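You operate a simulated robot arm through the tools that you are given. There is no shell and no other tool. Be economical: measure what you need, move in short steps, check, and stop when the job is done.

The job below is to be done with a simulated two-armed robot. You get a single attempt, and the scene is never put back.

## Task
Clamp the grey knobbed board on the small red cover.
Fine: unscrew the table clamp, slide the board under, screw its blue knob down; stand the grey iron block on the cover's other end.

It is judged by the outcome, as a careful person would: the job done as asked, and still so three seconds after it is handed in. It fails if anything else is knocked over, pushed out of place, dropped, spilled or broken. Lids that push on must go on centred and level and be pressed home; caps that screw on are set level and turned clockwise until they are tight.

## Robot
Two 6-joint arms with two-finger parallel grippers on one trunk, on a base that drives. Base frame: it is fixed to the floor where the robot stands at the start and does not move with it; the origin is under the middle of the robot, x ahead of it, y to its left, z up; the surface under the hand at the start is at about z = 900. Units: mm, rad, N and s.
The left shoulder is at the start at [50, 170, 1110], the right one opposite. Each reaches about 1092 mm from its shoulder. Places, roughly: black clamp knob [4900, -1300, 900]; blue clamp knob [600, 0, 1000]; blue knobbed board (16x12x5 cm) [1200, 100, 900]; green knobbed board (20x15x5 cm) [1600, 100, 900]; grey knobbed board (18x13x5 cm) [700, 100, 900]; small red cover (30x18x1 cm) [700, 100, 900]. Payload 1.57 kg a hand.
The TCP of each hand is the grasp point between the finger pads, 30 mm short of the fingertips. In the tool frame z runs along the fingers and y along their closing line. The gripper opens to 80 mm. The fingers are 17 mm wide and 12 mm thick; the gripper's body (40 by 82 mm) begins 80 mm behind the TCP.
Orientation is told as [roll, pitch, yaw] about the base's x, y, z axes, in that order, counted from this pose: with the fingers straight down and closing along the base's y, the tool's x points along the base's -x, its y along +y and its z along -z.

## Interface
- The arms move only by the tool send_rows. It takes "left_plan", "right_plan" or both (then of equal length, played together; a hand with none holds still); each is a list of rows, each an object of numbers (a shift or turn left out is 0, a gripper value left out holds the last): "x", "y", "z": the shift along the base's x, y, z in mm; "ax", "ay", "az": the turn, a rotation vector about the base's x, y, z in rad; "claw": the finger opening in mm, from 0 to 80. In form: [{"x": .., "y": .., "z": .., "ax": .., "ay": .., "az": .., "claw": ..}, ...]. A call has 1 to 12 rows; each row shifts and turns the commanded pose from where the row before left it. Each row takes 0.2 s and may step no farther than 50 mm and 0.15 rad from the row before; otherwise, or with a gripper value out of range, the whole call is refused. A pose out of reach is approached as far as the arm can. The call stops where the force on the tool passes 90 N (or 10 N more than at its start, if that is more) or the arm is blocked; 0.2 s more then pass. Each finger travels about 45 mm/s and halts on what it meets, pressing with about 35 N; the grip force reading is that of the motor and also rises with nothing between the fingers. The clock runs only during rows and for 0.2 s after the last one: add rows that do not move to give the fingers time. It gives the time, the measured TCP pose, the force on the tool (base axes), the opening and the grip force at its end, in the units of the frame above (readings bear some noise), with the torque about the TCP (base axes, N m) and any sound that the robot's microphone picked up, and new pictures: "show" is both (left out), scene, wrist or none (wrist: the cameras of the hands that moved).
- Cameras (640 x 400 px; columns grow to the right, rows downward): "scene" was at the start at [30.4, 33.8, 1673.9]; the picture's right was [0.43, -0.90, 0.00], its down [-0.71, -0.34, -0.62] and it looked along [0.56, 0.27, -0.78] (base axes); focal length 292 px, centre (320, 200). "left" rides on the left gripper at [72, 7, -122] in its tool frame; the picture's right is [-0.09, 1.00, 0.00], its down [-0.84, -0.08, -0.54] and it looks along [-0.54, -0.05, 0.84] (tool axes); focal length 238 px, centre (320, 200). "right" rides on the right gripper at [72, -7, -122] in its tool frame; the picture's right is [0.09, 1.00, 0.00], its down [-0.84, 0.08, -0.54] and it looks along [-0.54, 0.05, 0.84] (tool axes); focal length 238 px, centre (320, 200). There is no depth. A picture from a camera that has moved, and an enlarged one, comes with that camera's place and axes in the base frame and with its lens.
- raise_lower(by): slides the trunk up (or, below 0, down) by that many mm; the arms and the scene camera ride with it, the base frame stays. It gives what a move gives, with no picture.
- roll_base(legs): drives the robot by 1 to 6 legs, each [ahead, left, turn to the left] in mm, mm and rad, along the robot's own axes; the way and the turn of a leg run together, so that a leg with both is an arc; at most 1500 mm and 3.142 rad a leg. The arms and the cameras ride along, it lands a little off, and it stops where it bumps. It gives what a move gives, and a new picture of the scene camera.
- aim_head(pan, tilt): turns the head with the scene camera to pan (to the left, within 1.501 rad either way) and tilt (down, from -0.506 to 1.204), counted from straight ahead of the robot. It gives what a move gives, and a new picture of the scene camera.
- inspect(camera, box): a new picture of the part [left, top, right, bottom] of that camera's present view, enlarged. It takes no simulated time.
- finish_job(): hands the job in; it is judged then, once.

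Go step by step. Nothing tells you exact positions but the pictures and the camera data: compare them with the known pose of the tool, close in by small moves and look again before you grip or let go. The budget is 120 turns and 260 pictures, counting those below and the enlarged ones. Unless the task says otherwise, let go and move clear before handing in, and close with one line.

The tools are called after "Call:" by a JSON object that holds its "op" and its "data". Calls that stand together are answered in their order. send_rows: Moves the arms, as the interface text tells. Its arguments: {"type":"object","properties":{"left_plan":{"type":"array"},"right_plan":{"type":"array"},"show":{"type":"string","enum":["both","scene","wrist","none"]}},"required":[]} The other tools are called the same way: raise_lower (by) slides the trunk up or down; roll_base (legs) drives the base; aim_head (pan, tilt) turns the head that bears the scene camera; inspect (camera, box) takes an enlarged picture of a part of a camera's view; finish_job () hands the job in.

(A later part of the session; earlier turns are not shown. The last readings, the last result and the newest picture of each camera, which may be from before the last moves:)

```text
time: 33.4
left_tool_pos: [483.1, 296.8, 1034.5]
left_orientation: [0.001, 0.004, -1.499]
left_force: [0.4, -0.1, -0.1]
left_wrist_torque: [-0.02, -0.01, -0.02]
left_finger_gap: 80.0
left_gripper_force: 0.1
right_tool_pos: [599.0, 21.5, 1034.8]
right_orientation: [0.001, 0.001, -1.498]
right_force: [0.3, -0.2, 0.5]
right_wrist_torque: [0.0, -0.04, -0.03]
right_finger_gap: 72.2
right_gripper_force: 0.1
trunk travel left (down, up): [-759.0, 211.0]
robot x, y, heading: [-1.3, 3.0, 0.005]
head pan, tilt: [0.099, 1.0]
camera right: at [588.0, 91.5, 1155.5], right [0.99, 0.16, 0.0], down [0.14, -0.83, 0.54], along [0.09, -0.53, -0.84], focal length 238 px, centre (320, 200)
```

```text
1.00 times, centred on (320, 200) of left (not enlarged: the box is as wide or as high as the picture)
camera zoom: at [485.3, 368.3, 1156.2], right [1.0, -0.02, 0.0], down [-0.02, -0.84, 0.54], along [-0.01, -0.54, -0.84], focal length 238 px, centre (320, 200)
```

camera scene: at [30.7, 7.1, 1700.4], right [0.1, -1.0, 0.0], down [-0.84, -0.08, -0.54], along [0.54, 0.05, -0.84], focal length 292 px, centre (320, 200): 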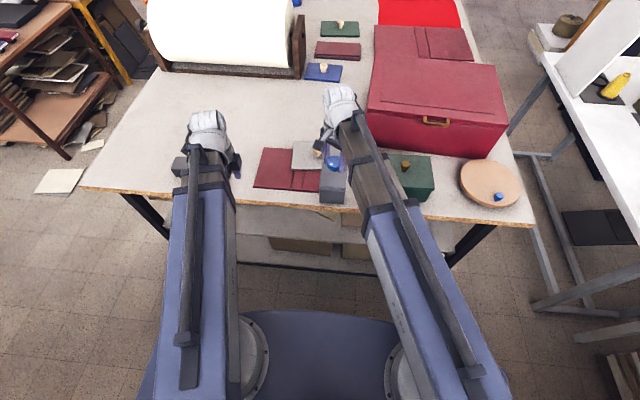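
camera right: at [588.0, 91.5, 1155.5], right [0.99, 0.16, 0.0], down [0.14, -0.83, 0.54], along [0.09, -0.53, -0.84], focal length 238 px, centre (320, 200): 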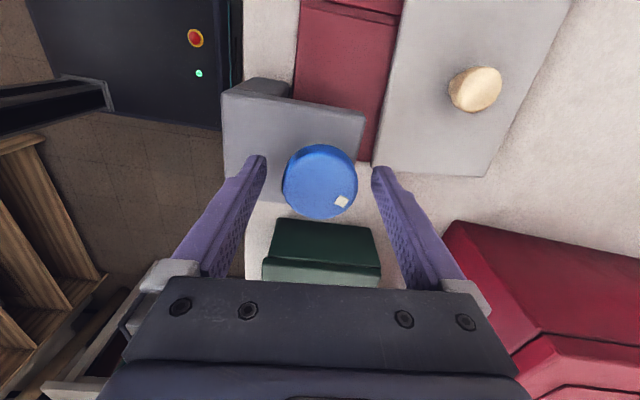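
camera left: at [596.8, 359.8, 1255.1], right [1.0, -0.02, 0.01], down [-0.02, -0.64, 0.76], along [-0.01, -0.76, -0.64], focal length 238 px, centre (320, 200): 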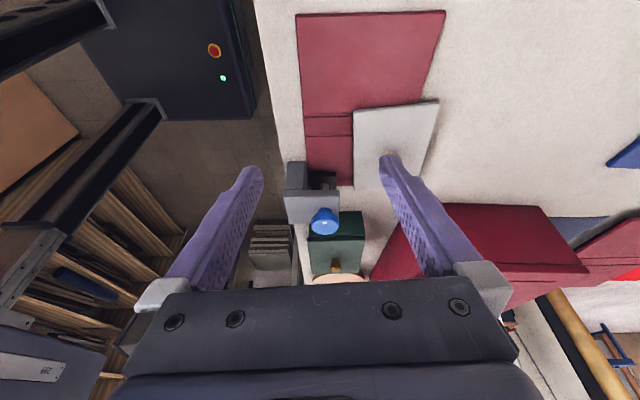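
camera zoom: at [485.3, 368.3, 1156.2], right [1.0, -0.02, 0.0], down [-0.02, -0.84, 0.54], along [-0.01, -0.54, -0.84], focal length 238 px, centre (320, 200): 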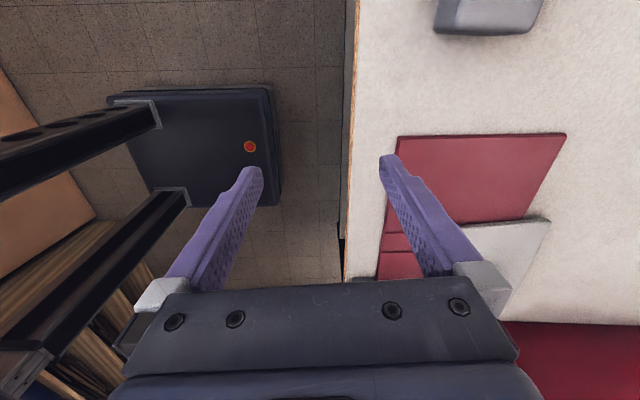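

The knob is at nearly the same height, so I can't tell the direction yet. I rotate the open hand back to +1.5 rad and take a full clockwise stroke, watching the marker.

Call:
{"op": "send_rows", "data": {"right_plan": [{"az": 0.15}, {"az": 0.15}, {"az": 0.15}, {"az": 0.15}, {"az": 0.15}, {"az": 0.15}, {"az": 0.15}, {"az": 0.15}, {"az": 0.15}, {"az": 0.15}, {"az": 0.15}, {"az": 0.15}], "show": "none"}}

Call:
{"op": "send_rows", "data": {"right_plan": [{"az": 0.15}, {"az": 0.15}, {"az": 0.15}, {"az": 0.15}, {"az": 0.15}, {"az": 0.15}, {"az": 0.15}, {"az": 0.15}, {"claw": 30}, {}, {}, {}], "show": "wrist"}}

Call:
{"op": "send_rows", "data": {"right_plan": [{"az": -0.15}, {"az": -0.15}, {"az": -0.15}, {"az": -0.15}, {"az": -0.15}, {"az": -0.15}, {"az": -0.15}, {"az": -0.15}, {"az": -0.15}, {"az": -0.15}, {"az": -0.15}, {"az": -0.15}], "show": "wrist"}}

```text
time: 36.0
left_tool_pos: [482.5, 297.8, 1035.0]
left_orientation: [0.001, 0.004, -1.499]
left_force: [0.2, 0.2, 0.3]
left_wrist_torque: [-0.03, -0.02, -0.02]
left_finger_gap: 80.0
left_gripper_force: 0.1
right_tool_pos: [598.5, 20.7, 1034.5]
right_orientation: [0.001, 0.001, 0.302]
right_force: [0.7, -0.6, -0.1]
right_wrist_torque: [0.02, 0.0, 0.02]
right_finger_gap: 72.1
right_gripper_force: 0.1
trunk travel left (down, up): [-759.0, 211.0]
robot x, y, heading: [2.3, 1.9, -0.001]
head pan, tilt: [0.099, 1.0]
```

```text
time: 38.6
left_tool_pos: [482.1, 297.0, 1033.7]
left_orientation: [-0.001, 0.002, -1.499]
left_force: [0.5, -0.4, -0.3]
left_wrist_torque: [0.02, 0.03, -0.03]
left_finger_gap: 80.0
left_gripper_force: 0.0
right_tool_pos: [600.4, 22.3, 1033.4]
right_orientation: [0.001, -0.001, 1.5]
right_force: [5.0, -0.4, 3.6]
right_wrist_torque: [-0.1, -0.17, 0.41]
right_finger_gap: 47.6
right_gripper_force: 37.0
trunk travel left (down, up): [-759.0, 211.0]
robot x, y, heading: [0.0, -2.9, 0.002]
head pan, tilt: [0.099, 1.0]
camera right: at [602.6, -51.4, 1155.5], right [-1.0, -0.02, 0.0], down [-0.02, 0.84, 0.54], along [-0.01, 0.54, -0.84], focal length 238 px, centre (320, 200)
```

right: 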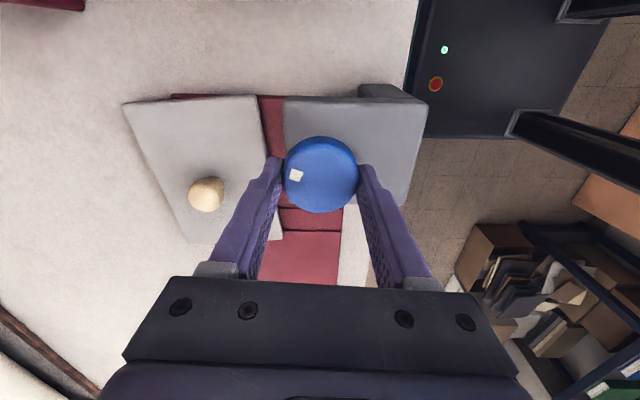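

```text
time: 41.2
left_tool_pos: [484.3, 296.5, 1034.7]
left_orientation: [0.0, 0.005, -1.499]
left_force: [-0.9, -0.5, 0.1]
left_wrist_torque: [0.0, 0.0, -0.01]
left_finger_gap: 79.9
left_gripper_force: 0.0
right_tool_pos: [598.3, 19.1, 1034.5]
right_orientation: [0.001, 0.001, -0.302]
right_force: [0.1, -14.9, -1.3]
right_wrist_torque: [-0.4, 0.01, 0.35]
right_finger_gap: 47.6
right_gripper_force: 22.2
trunk travel left (down, up): [-759.0, 211.0]
robot x, y, heading: [2.5, 0.4, 0.003]
head pan, tilt: [0.099, 1.0]
camera right: at [528.8, 33.3, 1155.5], right [0.21, 0.98, 0.0], down [0.82, -0.18, 0.54], along [0.53, -0.11, -0.84], focal length 238 px, centre (320, 200)
```

right: 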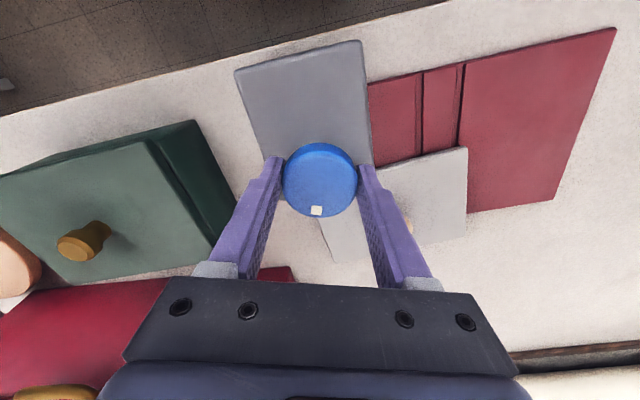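

The clockwise stroke slips as well near the −30° mark, so the knob appears to have a limited free arc. I need a precise side view of foot and screw, so I bring the left camera closer and zoom.

Call:
{"op": "send_rows", "data": {"left_plan": [{"x": 40}, {"x": 40}, {"x": 36, "y": -20}, {"y": -40}, {"ax": -0.15, "y": -27}, {"ax": -0.15}, {"ax": -0.15}, {"ax": -0.15}], "show": "wrist"}}

Call:
{"op": "inspect", "data": {"camera": "left", "box": [270, 130, 370, 250]}}

```text
time: 43.0
left_tool_pos: [598.9, 208.6, 1072.4]
left_orientation: [-0.049, -0.595, -1.486]
left_force: [-0.1, 0.1, 0.5]
left_wrist_torque: [0.0, 0.01, -0.02]
left_finger_gap: 80.1
left_gripper_force: 0.0
left hand out of reach, approached as far as the arm can: row 6, 7, 8
right_tool_pos: [598.3, 19.3, 1033.2]
right_orientation: [0.002, 0.0, -0.3]
right_force: [-10.8, -16.5, -13.9]
right_wrist_torque: [-0.56, -0.05, -0.09]
right_finger_gap: 47.1
right_gripper_force: 45.1
trunk travel left (down, up): [-759.0, 211.0]
robot x, y, heading: [-1.9, -2.2, -0.001]
head pan, tilt: [0.099, 1.0]
camera left: at [601.1, 336.4, 1132.8], right [1.0, -0.02, 0.01], down [-0.02, -0.39, 0.92], along [-0.01, -0.92, -0.39], focal length 238 px, centre (320, 200)
```

left: 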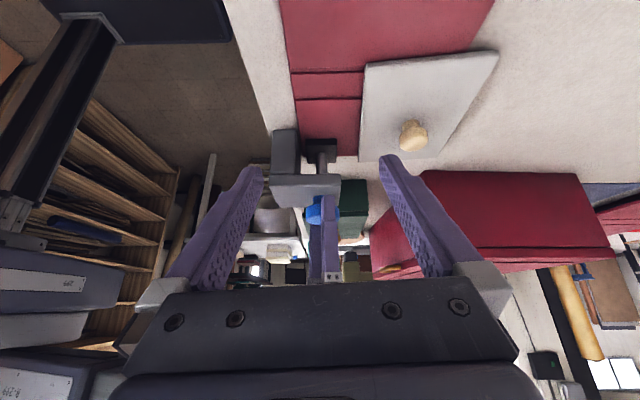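

```text
3.33 times, centred on (320, 190) of left
camera zoom: at [601.1, 336.4, 1132.8], right [1.0, -0.02, 0.01], down [-0.02, -0.39, 0.92], along [-0.01, -0.92, -0.39], focal length 794 px, centre (320, 233)
```

zoom: 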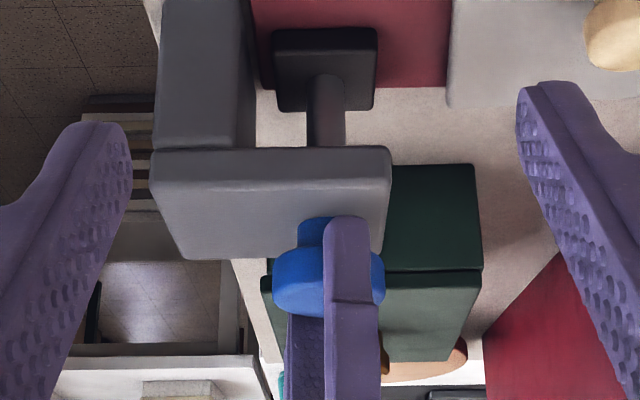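

This is a good side view for measuring. I turn the knob counter-clockwise 1.5 rad and look at the same view for foot movement.

Call:
{"op": "send_rows", "data": {"right_plan": [{"az": 0.15}, {"az": 0.15}, {"az": 0.15}, {"az": 0.15}, {"az": 0.15}, {"az": 0.15}, {"az": 0.15}, {"az": 0.15}, {"az": 0.15}, {"az": 0.15}], "show": "none"}}

Call:
{"op": "inspect", "data": {"camera": "left", "box": [270, 130, 370, 250]}}

Call:
{"op": "inspect", "data": {"camera": "right", "box": [160, 50, 480, 290]}}

```text
time: 45.2
left_tool_pos: [599.3, 206.9, 1071.9]
left_orientation: [-0.048, -0.592, -1.486]
left_force: [0.3, 0.8, 0.1]
left_wrist_torque: [0.01, -0.01, -0.01]
left_finger_gap: 80.1
left_gripper_force: 0.0
right_tool_pos: [598.5, 17.2, 1034.0]
right_orientation: [0.002, 0.001, 1.2]
right_force: [-6.4, -25.3, -9.4]
right_wrist_torque: [-0.49, 0.35, -0.05]
right_finger_gap: 47.3
right_gripper_force: 45.4
trunk travel left (down, up): [-759.0, 211.0]
robot x, y, heading: [-1.5, 0.2, 0.001]
head pan, tilt: [0.099, 1.0]
```

```text
3.33 times, centred on (320, 190) of left
camera zoom: at [601.2, 335.5, 1133.2], right [1.0, -0.02, 0.01], down [-0.02, -0.39, 0.92], along [-0.01, -0.92, -0.39], focal length 794 px, centre (320, 233)
```

zoom: 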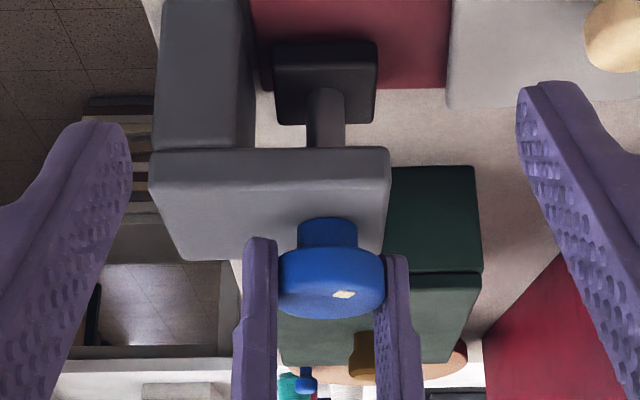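

```text
1.67 times, centred on (320, 170) of right
camera zoom: at [580.8, -52.2, 1155.9], right [-0.96, 0.27, 0.0], down [0.23, 0.81, 0.54], along [0.15, 0.52, -0.84], focal length 397 px, centre (320, 250)
```

zoom: 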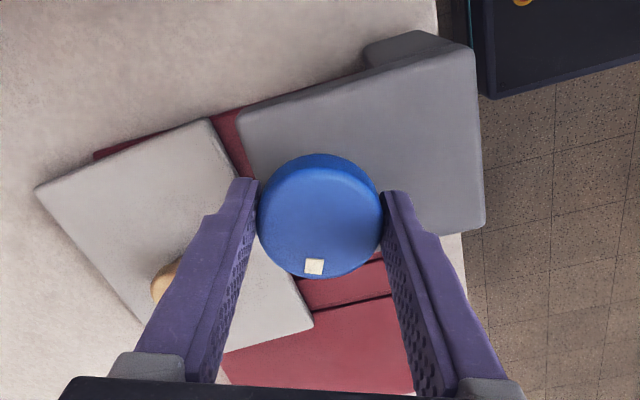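

The foot rose about 5–6 mm for 1.5 rad: counter-clockwise loosens, and the knob stays at constant height. I continue counter-clockwise and keep measuring.

Call:
{"op": "send_rows", "data": {"right_plan": [{"az": 0.15}, {"az": 0.15}, {"az": 0.15}, {"az": 0.15}, {"az": 0.15}, {"az": 0.15}, {"az": 0.15}, {"az": 0.15}], "show": "none"}}

Call:
{"op": "inspect", "data": {"camera": "left", "box": [270, 130, 370, 250]}}

Call:
{"op": "inspect", "data": {"camera": "right", "box": [160, 50, 480, 290]}}

```text
time: 47.0
left_tool_pos: [598.8, 207.5, 1072.2]
left_orientation: [-0.049, -0.593, -1.485]
left_force: [0.2, 0.6, 0.7]
left_wrist_torque: [0.0, 0.01, -0.01]
left_finger_gap: 80.1
left_gripper_force: 0.1
right_tool_pos: [599.8, 18.4, 1033.7]
right_orientation: [0.003, 0.003, 2.403]
right_force: [2.0, -23.5, 4.0]
right_wrist_torque: [-0.26, -0.03, -0.04]
right_finger_gap: 47.3
right_gripper_force: 44.8
trunk travel left (down, up): [-759.0, 211.0]
robot x, y, heading: [1.7, 0.4, 0.003]
head pan, tilt: [0.099, 1.0]
```

```text
3.33 times, centred on (320, 190) of left
camera zoom: at [601.1, 335.7, 1133.1], right [1.0, -0.02, 0.01], down [-0.02, -0.39, 0.92], along [-0.01, -0.92, -0.39], focal length 794 px, centre (320, 233)
```

zoom: 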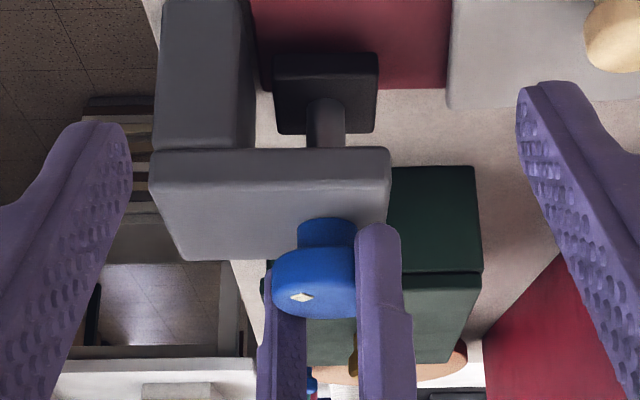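

```text
1.67 times, centred on (320, 170) of right
camera zoom: at [658.6, -25.3, 1155.9], right [-0.6, -0.8, 0.0], down [-0.67, 0.51, 0.54], along [-0.43, 0.32, -0.84], focal length 397 px, centre (320, 250)
```

zoom: 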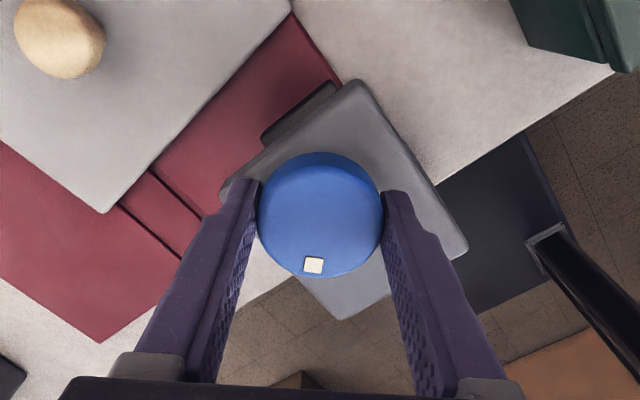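

Another ~5 mm up; foot bottom now near z 923. I continue to see whether more travel exists.

Call:
{"op": "send_rows", "data": {"right_plan": [{"az": 0.15}, {"az": 0.15}, {"az": 0.15}, {"az": 0.15}], "show": "none"}}

Call:
{"op": "inspect", "data": {"camera": "left", "box": [270, 130, 370, 250]}}

```text
time: 48.0
left_tool_pos: [599.8, 208.9, 1072.8]
left_orientation: [-0.049, -0.593, -1.484]
left_force: [0.5, -0.3, -0.5]
left_wrist_torque: [-0.04, -0.01, 0.0]
left_finger_gap: 79.8
left_gripper_force: 0.0
right_tool_pos: [601.6, 18.2, 1033.8]
right_orientation: [0.003, 0.002, 3.0]
right_force: [6.7, -17.7, 9.5]
right_wrist_torque: [-0.29, -0.56, -0.04]
right_finger_gap: 47.3
right_gripper_force: 45.0
trunk travel left (down, up): [-759.0, 211.0]
robot x, y, heading: [2.8, 1.6, -0.004]
head pan, tilt: [0.099, 1.0]
```

```text
3.33 times, centred on (320, 190) of left
camera zoom: at [601.1, 336.3, 1133.0], right [1.0, -0.02, 0.01], down [-0.02, -0.39, 0.92], along [-0.01, -0.92, -0.39], focal length 794 px, centre (320, 233)
```

zoom: 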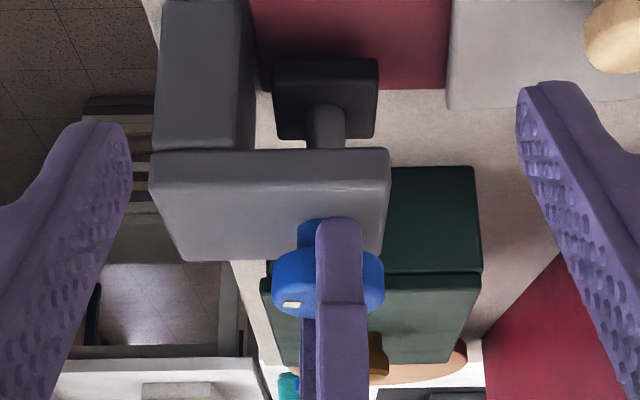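

Still rising freely. I continue the stroke.

Call:
{"op": "send_rows", "data": {"right_plan": [{"az": 0.15}, {"az": 0.15}, {"az": 0.15}, {"az": 0.15}, {"az": 0.15}, {"az": 0.15}, {"az": 0.15}, {"az": 0.15}], "show": "none"}}

Call:
{"op": "inspect", "data": {"camera": "left", "box": [270, 130, 370, 250]}}

```text
time: 49.8
left_tool_pos: [598.1, 207.0, 1072.2]
left_orientation: [-0.049, -0.593, -1.486]
left_force: [0.5, 0.7, -0.5]
left_wrist_torque: [0.04, -0.01, 0.02]
left_finger_gap: 80.0
left_gripper_force: 0.1
right_tool_pos: [598.3, 19.2, 1033.9]
right_orientation: [0.007, -0.002, -2.936]
right_force: [-10.7, -22.3, -11.5]
right_wrist_torque: [-0.46, 0.0, -0.4]
right_finger_gap: 46.9
right_gripper_force: 45.0
right hand out of reach, approached as far as the arm can: row 3, 4, 5, 6, 7, 8
trunk travel left (down, up): [-759.0, 211.0]
robot x, y, heading: [-4.7, -1.6, -0.001]
head pan, tilt: [0.099, 1.0]
```

```text
3.33 times, centred on (320, 190) of left
camera zoom: at [600.7, 335.7, 1133.0], right [1.0, -0.02, 0.01], down [-0.02, -0.39, 0.92], along [-0.01, -0.92, -0.39], focal length 794 px, centre (320, 233)
```

zoom: 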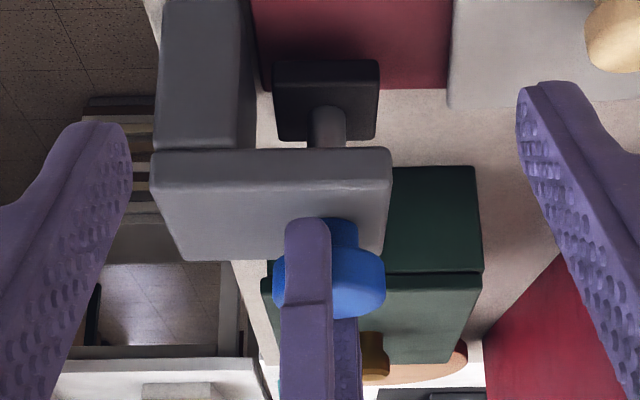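

The wrist has reached its limit, with the foot bottom near z 927, roughly 17 mm above the cover. I release, raise the trunk, park the right hand off the table, and level the left hand over the board's wooden knob at about (713, 97).

Call:
{"op": "send_rows", "data": {"right_plan": [{"claw": 75}, {}, {}, {}], "show": "none"}}

Call:
{"op": "raise_lower", "data": {"by": 70}}

Call:
{"op": "send_rows", "data": {"left_plan": [{"ax": 0.15}, {"ax": 0.15}, {"ax": 0.15}, {"ax": 0.15}, {}, {}, {}, {}, {"x": 28, "y": -27}, {"x": 28, "y": -27}, {"x": 28, "y": -27}, {"x": 28, "y": -27}], "right_plan": [{"x": -19, "y": -35, "az": -0.15}, {"x": -19, "y": -35, "az": -0.15}, {"x": -19, "y": -35, "az": -0.15}, {"x": -19, "y": -35, "az": -0.15}, {"x": -19, "y": -35, "az": -0.15}, {"x": -19, "y": -35, "az": -0.15}, {"x": -19, "y": -35, "az": -0.15}, {"x": -19, "y": -35, "az": -0.15}, {"az": -0.15}, {"az": -0.15}, {"az": -0.15}, {"az": -0.15}]}}

```text
time: 50.8
left_tool_pos: [599.0, 210.6, 1072.3]
left_orientation: [-0.05, -0.594, -1.484]
left_force: [-0.1, 0.1, -0.1]
left_wrist_torque: [0.03, -0.03, 0.05]
left_finger_gap: 80.1
left_gripper_force: 0.0
right_tool_pos: [598.9, 21.0, 1033.3]
right_orientation: [0.003, 0.0, -2.938]
right_force: [-0.7, 0.1, -0.5]
right_wrist_torque: [0.03, 0.03, 0.0]
right_finger_gap: 74.9
right_gripper_force: 0.0
trunk travel left (down, up): [-759.0, 211.0]
robot x, y, heading: [-0.9, 0.3, -0.002]
head pan, tilt: [0.099, 1.0]
```

```text
time: 51.9
left_tool_pos: [599.8, 210.6, 1142.7]
left_orientation: [-0.049, -0.595, -1.484]
left_force: [-0.3, -0.3, -0.7]
left_wrist_torque: [-0.03, 0.05, 0.02]
left_finger_gap: 79.8
left_gripper_force: 0.0
right_tool_pos: [598.1, 20.0, 1104.7]
right_orientation: [0.002, 0.001, -2.937]
right_force: [1.1, 0.3, 0.4]
right_wrist_torque: [-0.03, 0.01, 0.03]
right_finger_gap: 75.0
right_gripper_force: 0.0
trunk travel left (down, up): [-829.0, 141.0]
robot x, y, heading: [-4.1, 1.5, 0.002]
head pan, tilt: [0.099, 1.0]
```

```text
time: 54.5
left_tool_pos: [713.6, 99.2, 1103.9]
left_orientation: [0.001, 0.004, -1.5]
left_force: [0.4, 0.0, 0.4]
left_wrist_torque: [0.0, -0.01, 0.0]
left_finger_gap: 80.2
left_gripper_force: 0.1
left hand out of reach, approached as far as the arm can: row 1, 2, 3, 10
right_tool_pos: [449.1, -259.2, 1104.3]
right_orientation: [0.004, -0.001, 1.545]
right_force: [-1.2, -0.8, -0.1]
right_wrist_torque: [0.0, 0.04, 0.06]
right_finger_gap: 74.9
right_gripper_force: 0.1
right hand out of reach, approached as far as the arm can: row 1, 4
trunk travel left (down, up): [-829.0, 141.0]
robot x, y, heading: [0.4, -0.6, -0.003]
head pan, tilt: [0.099, 1.0]
camera scene: at [32.1, 7.3, 1770.6], right [0.1, -0.99, 0.0], down [-0.84, -0.08, -0.54], along [0.54, 0.05, -0.84], focal length 292 px, centre (320, 200)
camera right: at [454.5, -332.2, 1225.2], right [-1.0, -0.07, 0.0], down [-0.05, 0.84, 0.54], along [-0.04, 0.54, -0.84], focal length 238 px, centre (320, 200)
camera left: at [715.0, 170.0, 1226.0], right [1.0, -0.02, 0.0], down [-0.02, -0.84, 0.54], along [-0.01, -0.54, -0.84], focal length 238 px, centre (320, 200)
```

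scene: 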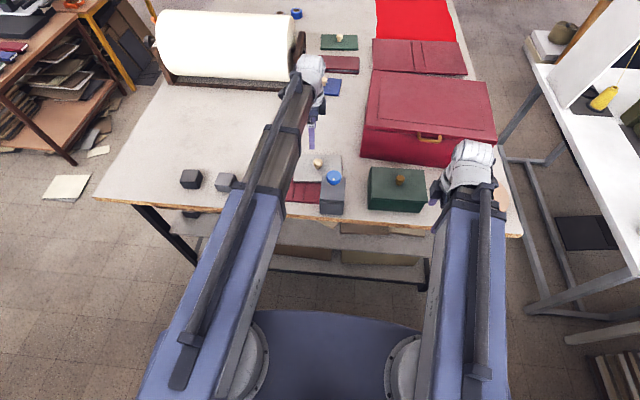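
right: 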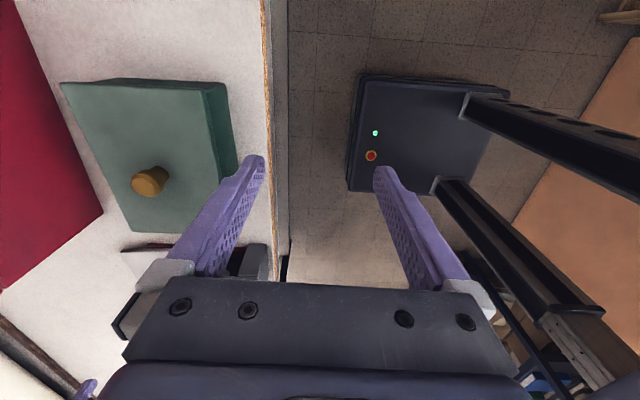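
left: 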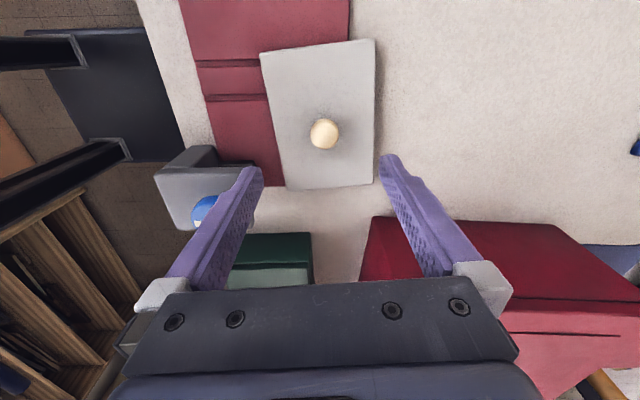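

The wooden knob is at about (717, 85). I align the left hand, lower 100 mm and look again.

Call:
{"op": "send_rows", "data": {"left_plan": [{"x": 3, "y": -14, "claw": 64}, {}], "show": "none"}}

Call:
{"op": "raise_lower", "data": {"by": -100}}

Call:
{"op": "inspect", "data": {"camera": "left", "box": [120, 0, 480, 290]}}

Call:
{"op": "inspect", "data": {"camera": "right", "box": [0, 0, 640, 400]}}

```text
time: 55.1
left_tool_pos: [715.3, 87.1, 1103.6]
left_orientation: [0.0, 0.002, -1.499]
left_force: [0.0, -0.8, -0.1]
left_wrist_torque: [-0.02, -0.03, 0.04]
left_finger_gap: 63.9
left_gripper_force: 0.0
right_tool_pos: [448.9, -258.6, 1103.5]
right_orientation: [0.004, 0.0, 1.546]
right_force: [-0.6, 0.8, 0.5]
right_wrist_torque: [-0.03, 0.01, 0.0]
right_finger_gap: 75.2
right_gripper_force: 0.1
trunk travel left (down, up): [-829.0, 141.0]
robot x, y, heading: [1.6, -0.4, 0.001]
head pan, tilt: [0.099, 1.0]
```

```text
time: 56.4
left_tool_pos: [714.4, 86.1, 1004.4]
left_orientation: [0.0, 0.004, -1.499]
left_force: [0.9, -0.2, -0.3]
left_wrist_torque: [0.0, 0.01, -0.02]
left_finger_gap: 64.0
left_gripper_force: 0.0
right_tool_pos: [447.5, -259.1, 1003.8]
right_orientation: [0.005, -0.001, 1.547]
right_force: [0.4, -0.6, -0.3]
right_wrist_torque: [0.01, 0.02, 0.01]
right_finger_gap: 75.0
right_gripper_force: 0.0
trunk travel left (down, up): [-729.0, 241.0]
robot x, y, heading: [-2.9, 2.4, 0.002]
head pan, tilt: [0.099, 1.0]
```

```text
1.38 times, centred on (300, 145) of left
camera zoom: at [716.9, 157.6, 1126.3], right [1.0, -0.02, 0.0], down [-0.02, -0.84, 0.54], along [-0.01, -0.54, -0.84], focal length 329 px, centre (348, 276)
```

zoom: 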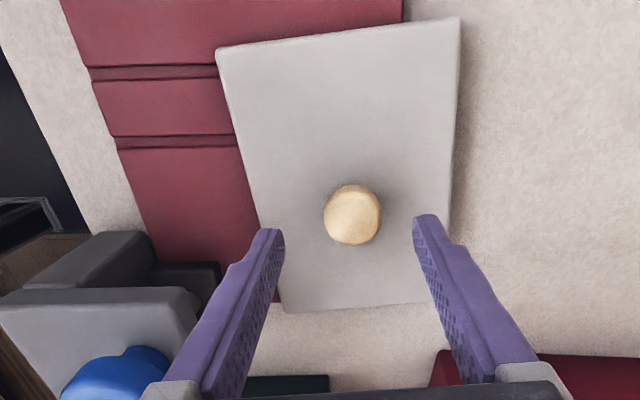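

```text
1.00 times, centred on (320, 200) of right (not enlarged: the box is as wide or as high as the picture)
camera zoom: at [454.2, -331.7, 1125.6], right [-1.0, -0.07, 0.0], down [-0.06, 0.84, 0.54], along [-0.04, 0.54, -0.84], focal length 238 px, centre (320, 200)
```

zoom: 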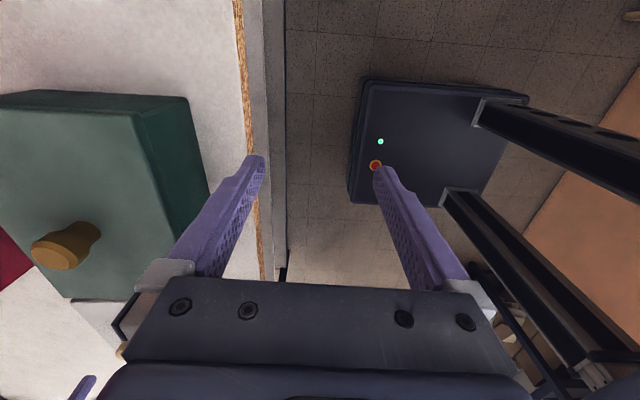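

Knob confirmed at (718, 87). I shift 3 mm, tuck in the right hand's fingers, lower 46 mm and close on the wooden knob.

Call:
{"op": "send_rows", "data": {"left_plan": [{"x": 3}, {}, {}], "right_plan": [{"claw": 30}, {}, {}], "show": "none"}}

Call:
{"op": "raise_lower", "data": {"by": -45}}

Call:
{"op": "send_rows", "data": {"left_plan": [{"claw": 10}, {}, {}, {}]}}

```text
time: 57.2
left_tool_pos: [717.6, 86.4, 1004.4]
left_orientation: [0.001, 0.004, -1.499]
left_force: [-0.3, 0.0, -0.5]
left_wrist_torque: [0.01, 0.0, -0.04]
left_finger_gap: 64.0
left_gripper_force: 0.0
right_tool_pos: [448.6, -259.0, 1004.1]
right_orientation: [0.002, 0.0, 1.55]
right_force: [1.0, 0.0, 0.4]
right_wrist_torque: [0.01, 0.0, 0.0]
right_finger_gap: 30.1
right_gripper_force: 0.1
trunk travel left (down, up): [-729.0, 241.0]
robot x, y, heading: [-0.9, 0.8, 0.0]
head pan, tilt: [0.099, 1.0]
```

```text
time: 58.1
left_tool_pos: [716.3, 87.4, 960.1]
left_orientation: [0.002, 0.002, -1.498]
left_force: [0.4, -0.3, 0.2]
left_wrist_torque: [-0.01, -0.01, 0.01]
left_finger_gap: 64.0
left_gripper_force: 0.1
right_tool_pos: [448.2, -259.8, 959.4]
right_orientation: [0.003, 0.001, 1.548]
right_force: [-0.1, -0.4, -0.1]
right_wrist_torque: [-0.01, 0.02, 0.0]
right_finger_gap: 30.1
right_gripper_force: 0.1
trunk travel left (down, up): [-684.0, 286.0]
robot x, y, heading: [-1.8, -3.1, -0.001]
head pan, tilt: [0.099, 1.0]
```

```text
time: 59.1
left_tool_pos: [718.2, 86.7, 959.6]
left_orientation: [0.0, 0.004, -1.499]
left_force: [0.7, 0.2, 1.0]
left_wrist_torque: [0.0, -0.04, -0.02]
left_finger_gap: 32.9
left_gripper_force: 32.6
right_tool_pos: [446.8, -260.5, 958.7]
right_orientation: [0.003, 0.0, 1.548]
right_force: [0.0, 0.4, -0.6]
right_wrist_torque: [-0.03, -0.03, 0.0]
right_finger_gap: 30.2
right_gripper_force: 0.0
trunk travel left (down, up): [-684.0, 286.0]
robot x, y, heading: [-4.4, 0.6, -0.002]
head pan, tilt: [0.099, 1.0]
camera scene: at [31.5, 8.0, 1625.6], right [0.1, -1.0, 0.0], down [-0.84, -0.08, -0.54], along [0.54, 0.05, -0.84], focal length 292 px, centre (320, 200)
camera left: at [719.6, 157.9, 1081.2], right [1.0, -0.02, 0.0], down [-0.02, -0.84, 0.54], along [-0.01, -0.54, -0.84], focal length 238 px, centre (320, 200)
```

scene: 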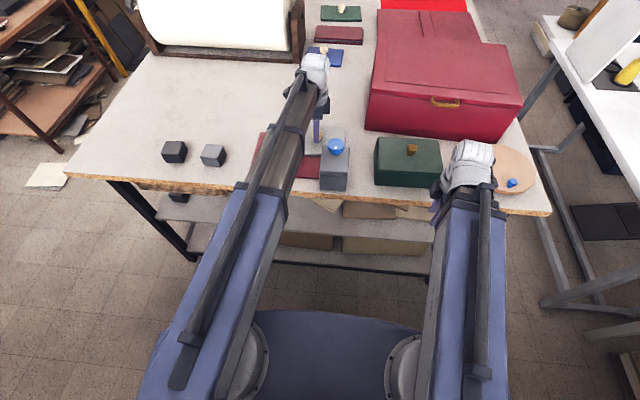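
left: 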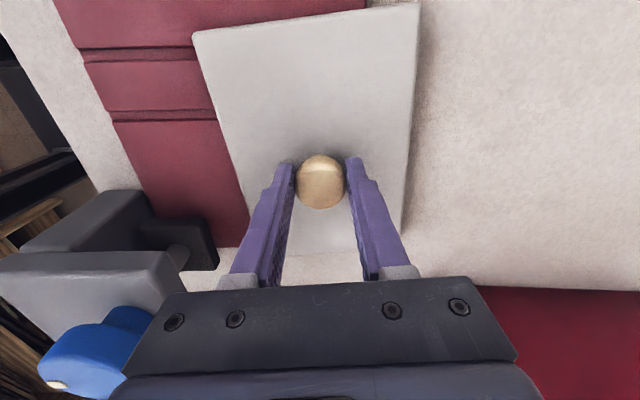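

The knob is gripped. The board is skewed about +0.09 rad; I square it up and slide it to within a few millimetres of the foot, then check clearance.

Call:
{"op": "send_rows", "data": {"left_plan": [{"az": -0.03, "x": -5}, {"az": -0.03, "x": -5}, {"az": -0.03, "x": -5}, {"x": -5, "y": -1}, {"x": -4, "y": -1}]}}

Call:
{"op": "inspect", "data": {"camera": "left", "box": [0, 120, 320, 300]}}

```text
time: 60.3
left_tool_pos: [691.9, 85.1, 958.3]
left_orientation: [0.0, 0.003, -1.59]
left_force: [1.1, -0.3, 1.3]
left_wrist_torque: [0.01, -0.03, -0.04]
left_finger_gap: 32.4
left_gripper_force: 35.2
right_tool_pos: [448.7, -259.4, 958.4]
right_orientation: [0.004, -0.001, 1.549]
right_force: [0.0, 0.3, 0.2]
right_wrist_torque: [0.0, -0.05, 0.0]
right_finger_gap: 29.9
right_gripper_force: 0.0
trunk travel left (down, up): [-684.0, 286.0]
robot x, y, heading: [-1.6, 0.4, -0.002]
head pan, tilt: [0.099, 1.0]
camera scene: at [31.5, 8.0, 1625.6], right [0.1, -1.0, 0.0], down [-0.84, -0.08, -0.54], along [0.54, 0.05, -0.84], focal length 292 px, centre (320, 200)
camera left: at [701.4, 155.2, 1081.2], right [0.99, -0.11, 0.0], down [-0.09, -0.84, 0.54], along [-0.06, -0.54, -0.84], focal length 238 px, centre (320, 200)
```

scene: 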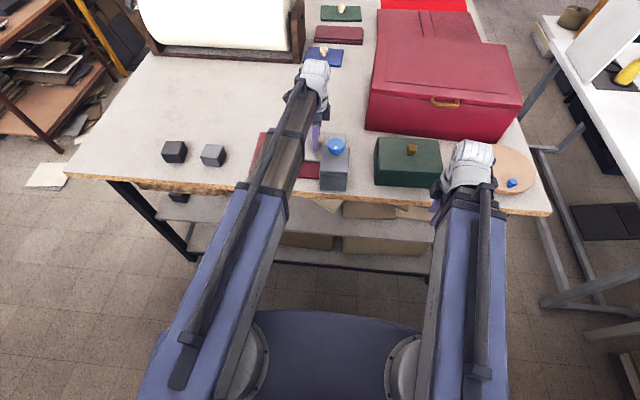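
left: 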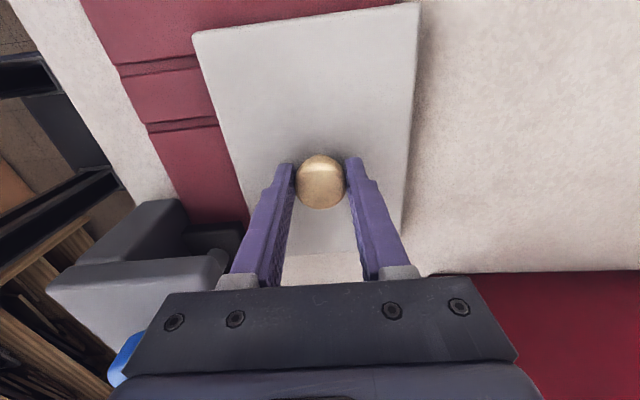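

```text
2.00 times, centred on (160, 210) of left
camera zoom: at [701.4, 155.2, 1081.2], right [0.99, -0.11, 0.0], down [-0.09, -0.84, 0.54], along [-0.06, -0.54, -0.84], focal length 477 px, centre (640, 180)
```

zoom: 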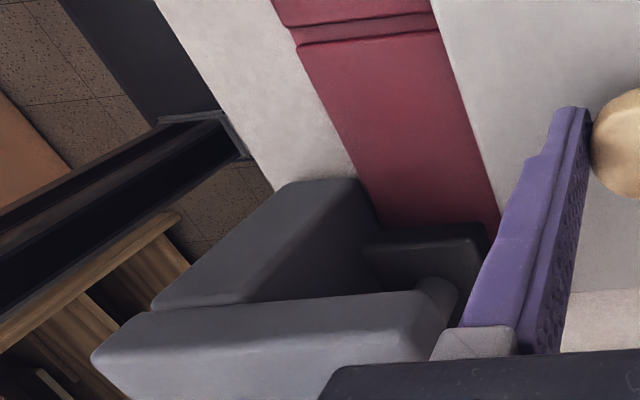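

The board is now square with the cover. I slide on toward the post in small steps, watching the force.

Call:
{"op": "send_rows", "data": {"left_plan": [{"x": -6}, {"x": -6}, {"x": -6}, {"x": -6}], "show": "wrist"}}

Call:
{"op": "inspect", "data": {"camera": "scene", "box": [240, 120, 370, 200]}}

```text
time: 61.3
left_tool_pos: [669.5, 84.3, 959.2]
left_orientation: [-0.001, 0.003, -1.59]
left_force: [0.2, 0.8, 1.3]
left_wrist_torque: [-0.01, -0.12, 0.0]
left_finger_gap: 32.8
left_gripper_force: 34.9
right_tool_pos: [447.4, -260.2, 959.2]
right_orientation: [0.001, 0.0, 1.548]
right_force: [1.0, -0.8, -0.2]
right_wrist_torque: [0.01, 0.0, -0.03]
right_finger_gap: 29.9
right_gripper_force: 0.1
trunk travel left (down, up): [-684.0, 286.0]
robot x, y, heading: [0.5, -0.4, -0.005]
head pan, tilt: [0.099, 1.0]
camera left: at [678.3, 154.3, 1081.2], right [0.99, -0.11, 0.0], down [-0.09, -0.84, 0.54], along [-0.06, -0.54, -0.84], focal length 238 px, centre (320, 200)
```

left: 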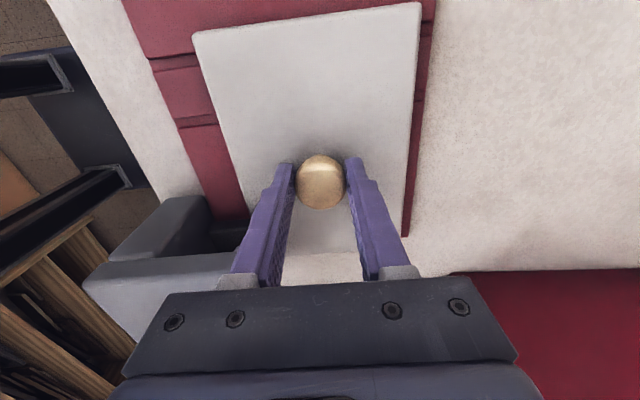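

```text
4.92 times, centred on (305, 160) of scene
camera zoom: at [31.5, 8.0, 1625.6], right [0.1, -1.0, 0.0], down [-0.84, -0.08, -0.54], along [0.54, 0.05, -0.84], focal length 1437 px, centre (394, 397)
```

zoom: 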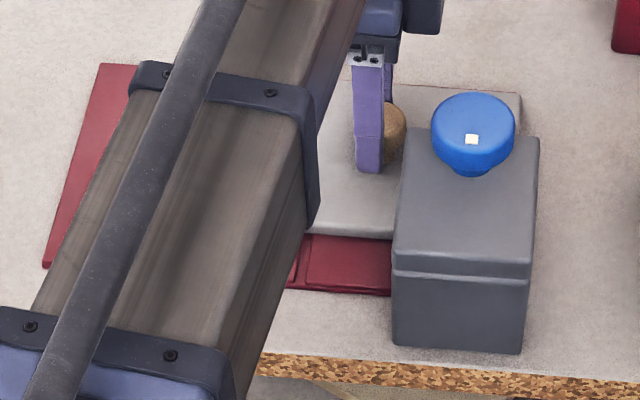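

The board's near edge is already under the foot with no contact force. I slide on about 26 mm more.

Call:
{"op": "send_rows", "data": {"left_plan": [{"x": -6}, {"x": -6}, {"x": -6}, {"x": -5}, {"x": -3}], "show": "wrist"}}

Call:
{"op": "inspect", "data": {"camera": "scene", "box": [240, 120, 370, 200]}}

Call:
{"op": "inspect", "data": {"camera": "left", "box": [100, 60, 320, 290]}}

```text
time: 62.5
left_tool_pos: [643.1, 84.6, 959.4]
left_orientation: [0.0, 0.004, -1.589]
left_force: [1.5, -0.3, 1.1]
left_wrist_torque: [-0.05, -0.03, 0.03]
left_finger_gap: 32.8
left_gripper_force: 34.9
right_tool_pos: [447.9, -259.1, 959.2]
right_orientation: [0.003, 0.0, 1.547]
right_force: [-0.8, 0.6, 0.6]
right_wrist_torque: [-0.02, 0.02, -0.04]
right_finger_gap: 30.0
right_gripper_force: 0.0
trunk travel left (down, up): [-684.0, 286.0]
robot x, y, heading: [-2.2, -1.3, 0.001]
head pan, tilt: [0.099, 1.0]
camera left: at [651.2, 155.8, 1081.2], right [0.99, -0.11, 0.0], down [-0.09, -0.84, 0.54], along [-0.06, -0.54, -0.84], focal length 238 px, centre (320, 200)
```

left: 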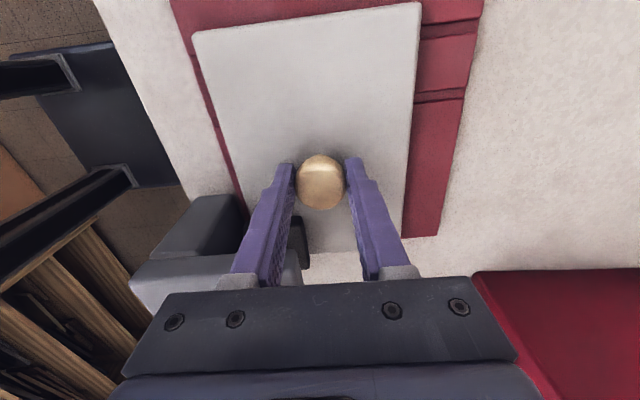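

```text
4.92 times, centred on (305, 160) of scene
camera zoom: at [31.5, 8.0, 1625.6], right [0.1, -1.0, 0.0], down [-0.84, -0.08, -0.54], along [0.54, 0.05, -0.84], focal length 1437 px, centre (394, 397)
```

zoom: 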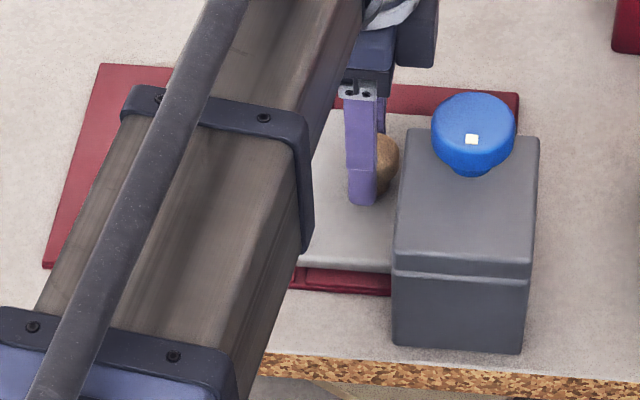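

```text
1.74 times, centred on (210, 175) of left
camera zoom: at [651.2, 155.8, 1081.2], right [0.99, -0.11, 0.0], down [-0.09, -0.84, 0.54], along [-0.06, -0.54, -0.84], focal length 414 px, centre (511, 244)
```

zoom: 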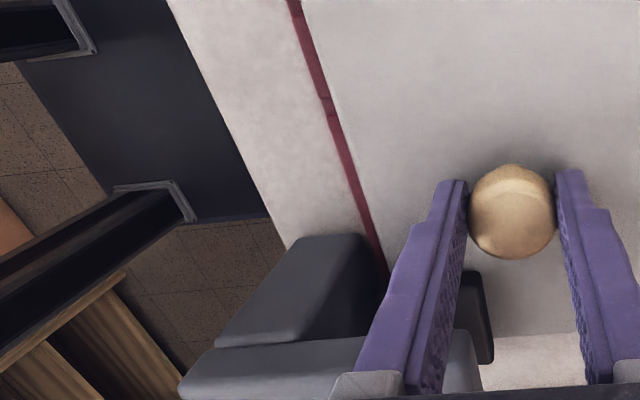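

The board lies inside the cover, with the foot above it. I release the wooden knob, raise the trunk, bring the right hand over the clamp knob at a high yaw, and set the left hand for the side view.

Call:
{"op": "send_rows", "data": {"left_plan": [{"claw": 56}, {}, {}], "show": "none"}}

Call:
{"op": "raise_lower", "data": {"by": 145}}

Call:
{"op": "send_rows", "data": {"left_plan": [{"x": -10, "y": 25}, {"x": -10, "y": 25}, {"x": -10, "y": 25}, {"x": -8, "y": 25}, {"y": 23, "az": 0.09, "claw": 80}, {}, {}, {}], "right_plan": [{"x": 19, "y": 35, "az": 0.15, "claw": 75}, {"x": 19, "y": 35, "az": 0.15}, {"x": 19, "y": 35, "az": 0.15}, {"x": 19, "y": 35, "az": 0.15}, {"x": 19, "y": 35, "az": 0.15}, {"x": 19, "y": 35, "az": 0.15}, {"x": 19, "y": 35, "az": 0.15}, {"x": 19, "y": 35, "az": 0.15}], "show": "wrist"}}

```text
time: 63.3
left_tool_pos: [642.8, 84.5, 959.0]
left_orientation: [0.0, 0.005, -1.588]
left_force: [0.7, -0.2, 0.4]
left_wrist_torque: [-0.02, 0.03, -0.04]
left_finger_gap: 56.1
left_gripper_force: 0.1
right_tool_pos: [448.1, -258.8, 957.8]
right_orientation: [0.004, 0.001, 1.549]
right_force: [0.3, 0.2, -0.3]
right_wrist_torque: [-0.02, -0.03, 0.02]
right_finger_gap: 29.9
right_gripper_force: 0.0
trunk travel left (down, up): [-684.0, 286.0]
robot x, y, heading: [0.3, -0.8, 0.001]
head pan, tilt: [0.099, 1.0]
```

```text
time: 65.0
left_tool_pos: [642.8, 84.6, 1103.2]
left_orientation: [0.0, 0.003, -1.59]
left_force: [0.0, 0.4, 0.0]
left_wrist_torque: [0.02, 0.01, 0.0]
left_finger_gap: 56.0
left_gripper_force: 0.1
right_tool_pos: [448.1, -258.9, 1103.4]
right_orientation: [0.002, -0.002, 1.548]
right_force: [-0.8, 0.2, 0.1]
right_wrist_torque: [0.02, 0.03, 0.01]
right_finger_gap: 30.0
right_gripper_force: 0.0
trunk travel left (down, up): [-829.0, 141.0]
robot x, y, heading: [-0.2, -0.4, 0.004]
head pan, tilt: [0.099, 1.0]
```

```text
time: 66.8
left_tool_pos: [606.2, 206.9, 1103.0]
left_orientation: [-0.001, 0.003, -1.501]
left_force: [-0.4, 0.4, 0.2]
left_wrist_torque: [-0.02, -0.01, -0.02]
left_finger_gap: 79.7
left_gripper_force: 0.1
right_tool_pos: [604.9, 21.6, 1104.4]
right_orientation: [0.005, -0.001, 2.749]
right_force: [-0.4, 0.4, 0.4]
right_wrist_torque: [0.01, -0.01, 0.0]
right_finger_gap: 75.1
right_gripper_force: 0.1
right hand out of reach, approached as far as the arm can: row 5
trunk travel left (down, up): [-829.0, 141.0]
robot x, y, heading: [0.4, 0.5, 0.002]
head pan, tilt: [0.099, 1.0]
camera right: at [673.8, -0.4, 1225.3], right [-0.3, -0.96, 0.0], down [-0.8, 0.25, 0.54], along [-0.52, 0.16, -0.84], focal length 238 px, centre (320, 200)
camera left: at [607.8, 278.4, 1225.9], right [1.0, -0.02, 0.0], down [-0.02, -0.84, 0.54], along [-0.01, -0.54, -0.84], focal length 238 px, centre (320, 200)
```

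right: 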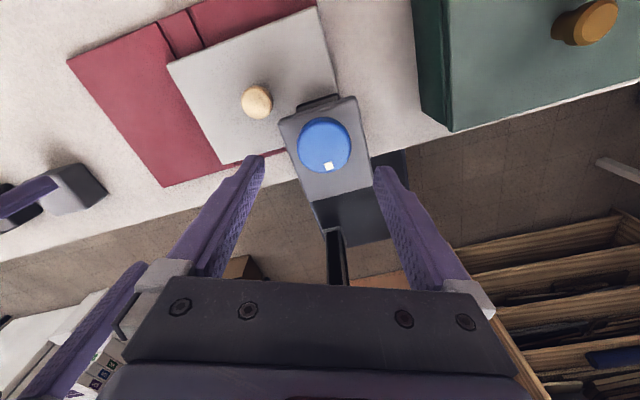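
left: 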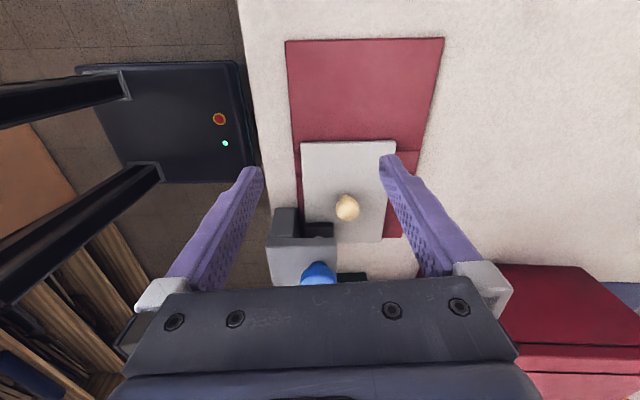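

The board sits squarely on the cover under the clamp. I centre the right hand on the knob, tilt the left camera, lower 70 mm and grip.

Call:
{"op": "send_rows", "data": {"left_plan": [{"ax": -0.15, "x": -3}, {"ax": -0.15, "x": -3}, {"ax": -0.15}, {"ax": -0.15}], "right_plan": [{"x": -5}, {"az": 0.1}, {}, {}], "show": "none"}}

Call:
{"op": "raise_lower", "data": {"by": -70}}

Call:
{"op": "send_rows", "data": {"right_plan": [{"claw": 30}, {}, {}, {}], "show": "none"}}

Call:
{"op": "inspect", "data": {"camera": "left", "box": [270, 120, 370, 240]}}

```text
time: 67.8
left_tool_pos: [600.1, 208.1, 1142.9]
left_orientation: [-0.05, -0.595, -1.485]
left_force: [0.2, 0.4, 0.4]
left_wrist_torque: [0.03, 0.02, 0.02]
left_finger_gap: 80.0
left_gripper_force: 0.0
left hand out of reach, approached as far as the arm can: row 2, 3, 4
right_tool_pos: [596.7, 19.9, 1103.5]
right_orientation: [0.004, 0.0, 2.847]
right_force: [0.0, -0.1, -0.4]
right_wrist_torque: [0.01, 0.0, 0.0]
right_finger_gap: 75.3
right_gripper_force: 0.0
trunk travel left (down, up): [-829.0, 141.0]
robot x, y, heading: [3.0, 0.2, 0.002]
head pan, tilt: [0.099, 1.0]
```

```text
time: 68.9
left_tool_pos: [598.3, 208.0, 1072.7]
left_orientation: [-0.049, -0.592, -1.486]
left_force: [-0.2, 0.8, 0.9]
left_wrist_torque: [0.01, 0.03, -0.03]
left_finger_gap: 80.1
left_gripper_force: 0.1
right_tool_pos: [595.6, 21.3, 1034.1]
right_orientation: [0.001, 0.0, 2.848]
right_force: [0.1, 0.5, 0.3]
right_wrist_torque: [0.02, 0.02, 0.02]
right_finger_gap: 74.9
right_gripper_force: 0.1
trunk travel left (down, up): [-759.0, 211.0]
robot x, y, heading: [-1.0, 2.7, 0.001]
head pan, tilt: [0.099, 1.0]
```

```text
time: 69.9
left_tool_pos: [600.0, 208.0, 1072.3]
left_orientation: [-0.048, -0.594, -1.485]
left_force: [0.7, 0.5, -0.3]
left_wrist_torque: [0.02, 0.02, 0.02]
left_finger_gap: 80.3
left_gripper_force: 0.1
right_tool_pos: [595.7, 20.2, 1033.4]
right_orientation: [0.004, 0.0, 2.845]
right_force: [-0.9, -4.4, -1.6]
right_wrist_torque: [-0.22, 0.11, -0.05]
right_finger_gap: 47.5
right_gripper_force: 35.6
trunk travel left (down, up): [-759.0, 211.0]
robot x, y, heading: [-0.4, 1.0, -0.003]
head pan, tilt: [0.099, 1.0]
```

```text
3.33 times, centred on (320, 180) of left
camera zoom: at [601.3, 335.4, 1132.4], right [1.0, -0.02, 0.01], down [-0.02, -0.39, 0.92], along [-0.01, -0.92, -0.39], focal length 794 px, centre (320, 267)
```

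zoom: 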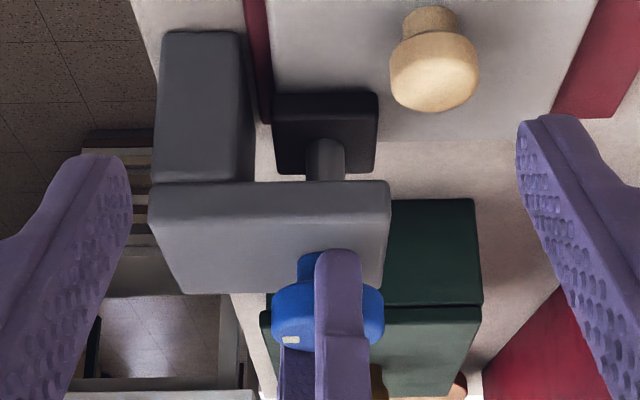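

Gripped. Now I screw the knob clockwise and watch the foot come down on the board.

Call:
{"op": "send_rows", "data": {"right_plan": [{"az": -0.15}, {"az": -0.15}, {"az": -0.15}, {"az": -0.15}, {"az": -0.15}, {"az": -0.15}], "show": "none"}}

Call:
{"op": "inspect", "data": {"camera": "left", "box": [270, 120, 370, 240]}}

Call:
{"op": "inspect", "data": {"camera": "right", "box": [160, 50, 480, 290]}}

```text
time: 71.3
left_tool_pos: [600.0, 209.0, 1072.4]
left_orientation: [-0.05, -0.593, -1.484]
left_force: [-0.1, -0.4, -0.2]
left_wrist_torque: [0.0, 0.03, -0.03]
left_finger_gap: 79.9
left_gripper_force: 0.0
right_tool_pos: [598.8, 22.5, 1034.4]
right_orientation: [0.0, 0.001, 1.943]
right_force: [15.3, 8.5, 15.2]
right_wrist_torque: [0.65, 0.06, 0.18]
right_finger_gap: 47.4
right_gripper_force: 44.7
trunk travel left (down, up): [-759.0, 211.0]
robot x, y, heading: [-1.0, 0.6, -0.003]
head pan, tilt: [0.099, 1.0]
```

```text
3.33 times, centred on (320, 180) of left
camera zoom: at [601.9, 336.8, 1132.1], right [1.0, -0.02, 0.01], down [-0.02, -0.39, 0.92], along [-0.01, -0.92, -0.39], focal length 794 px, centre (320, 267)
```

zoom: 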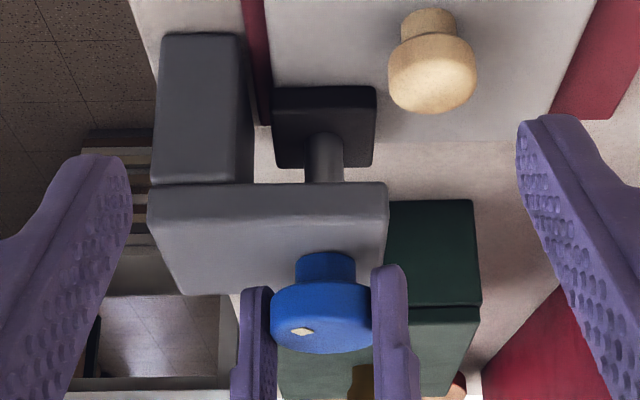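

```text
1.67 times, centred on (320, 170) of right
camera zoom: at [631.5, -42.5, 1155.5], right [-0.89, -0.45, 0.0], down [-0.38, 0.75, 0.54], along [-0.24, 0.48, -0.84], focal length 397 px, centre (320, 250)
```

zoom: 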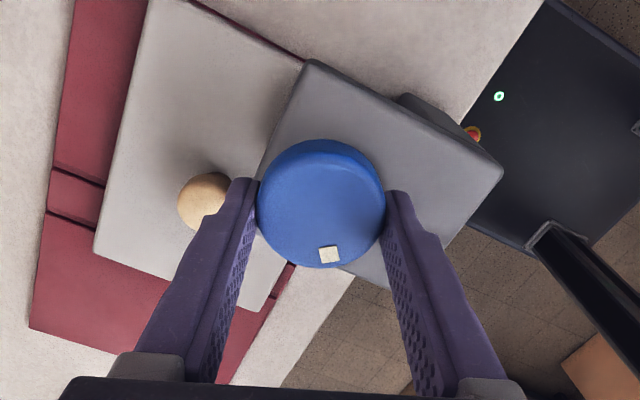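

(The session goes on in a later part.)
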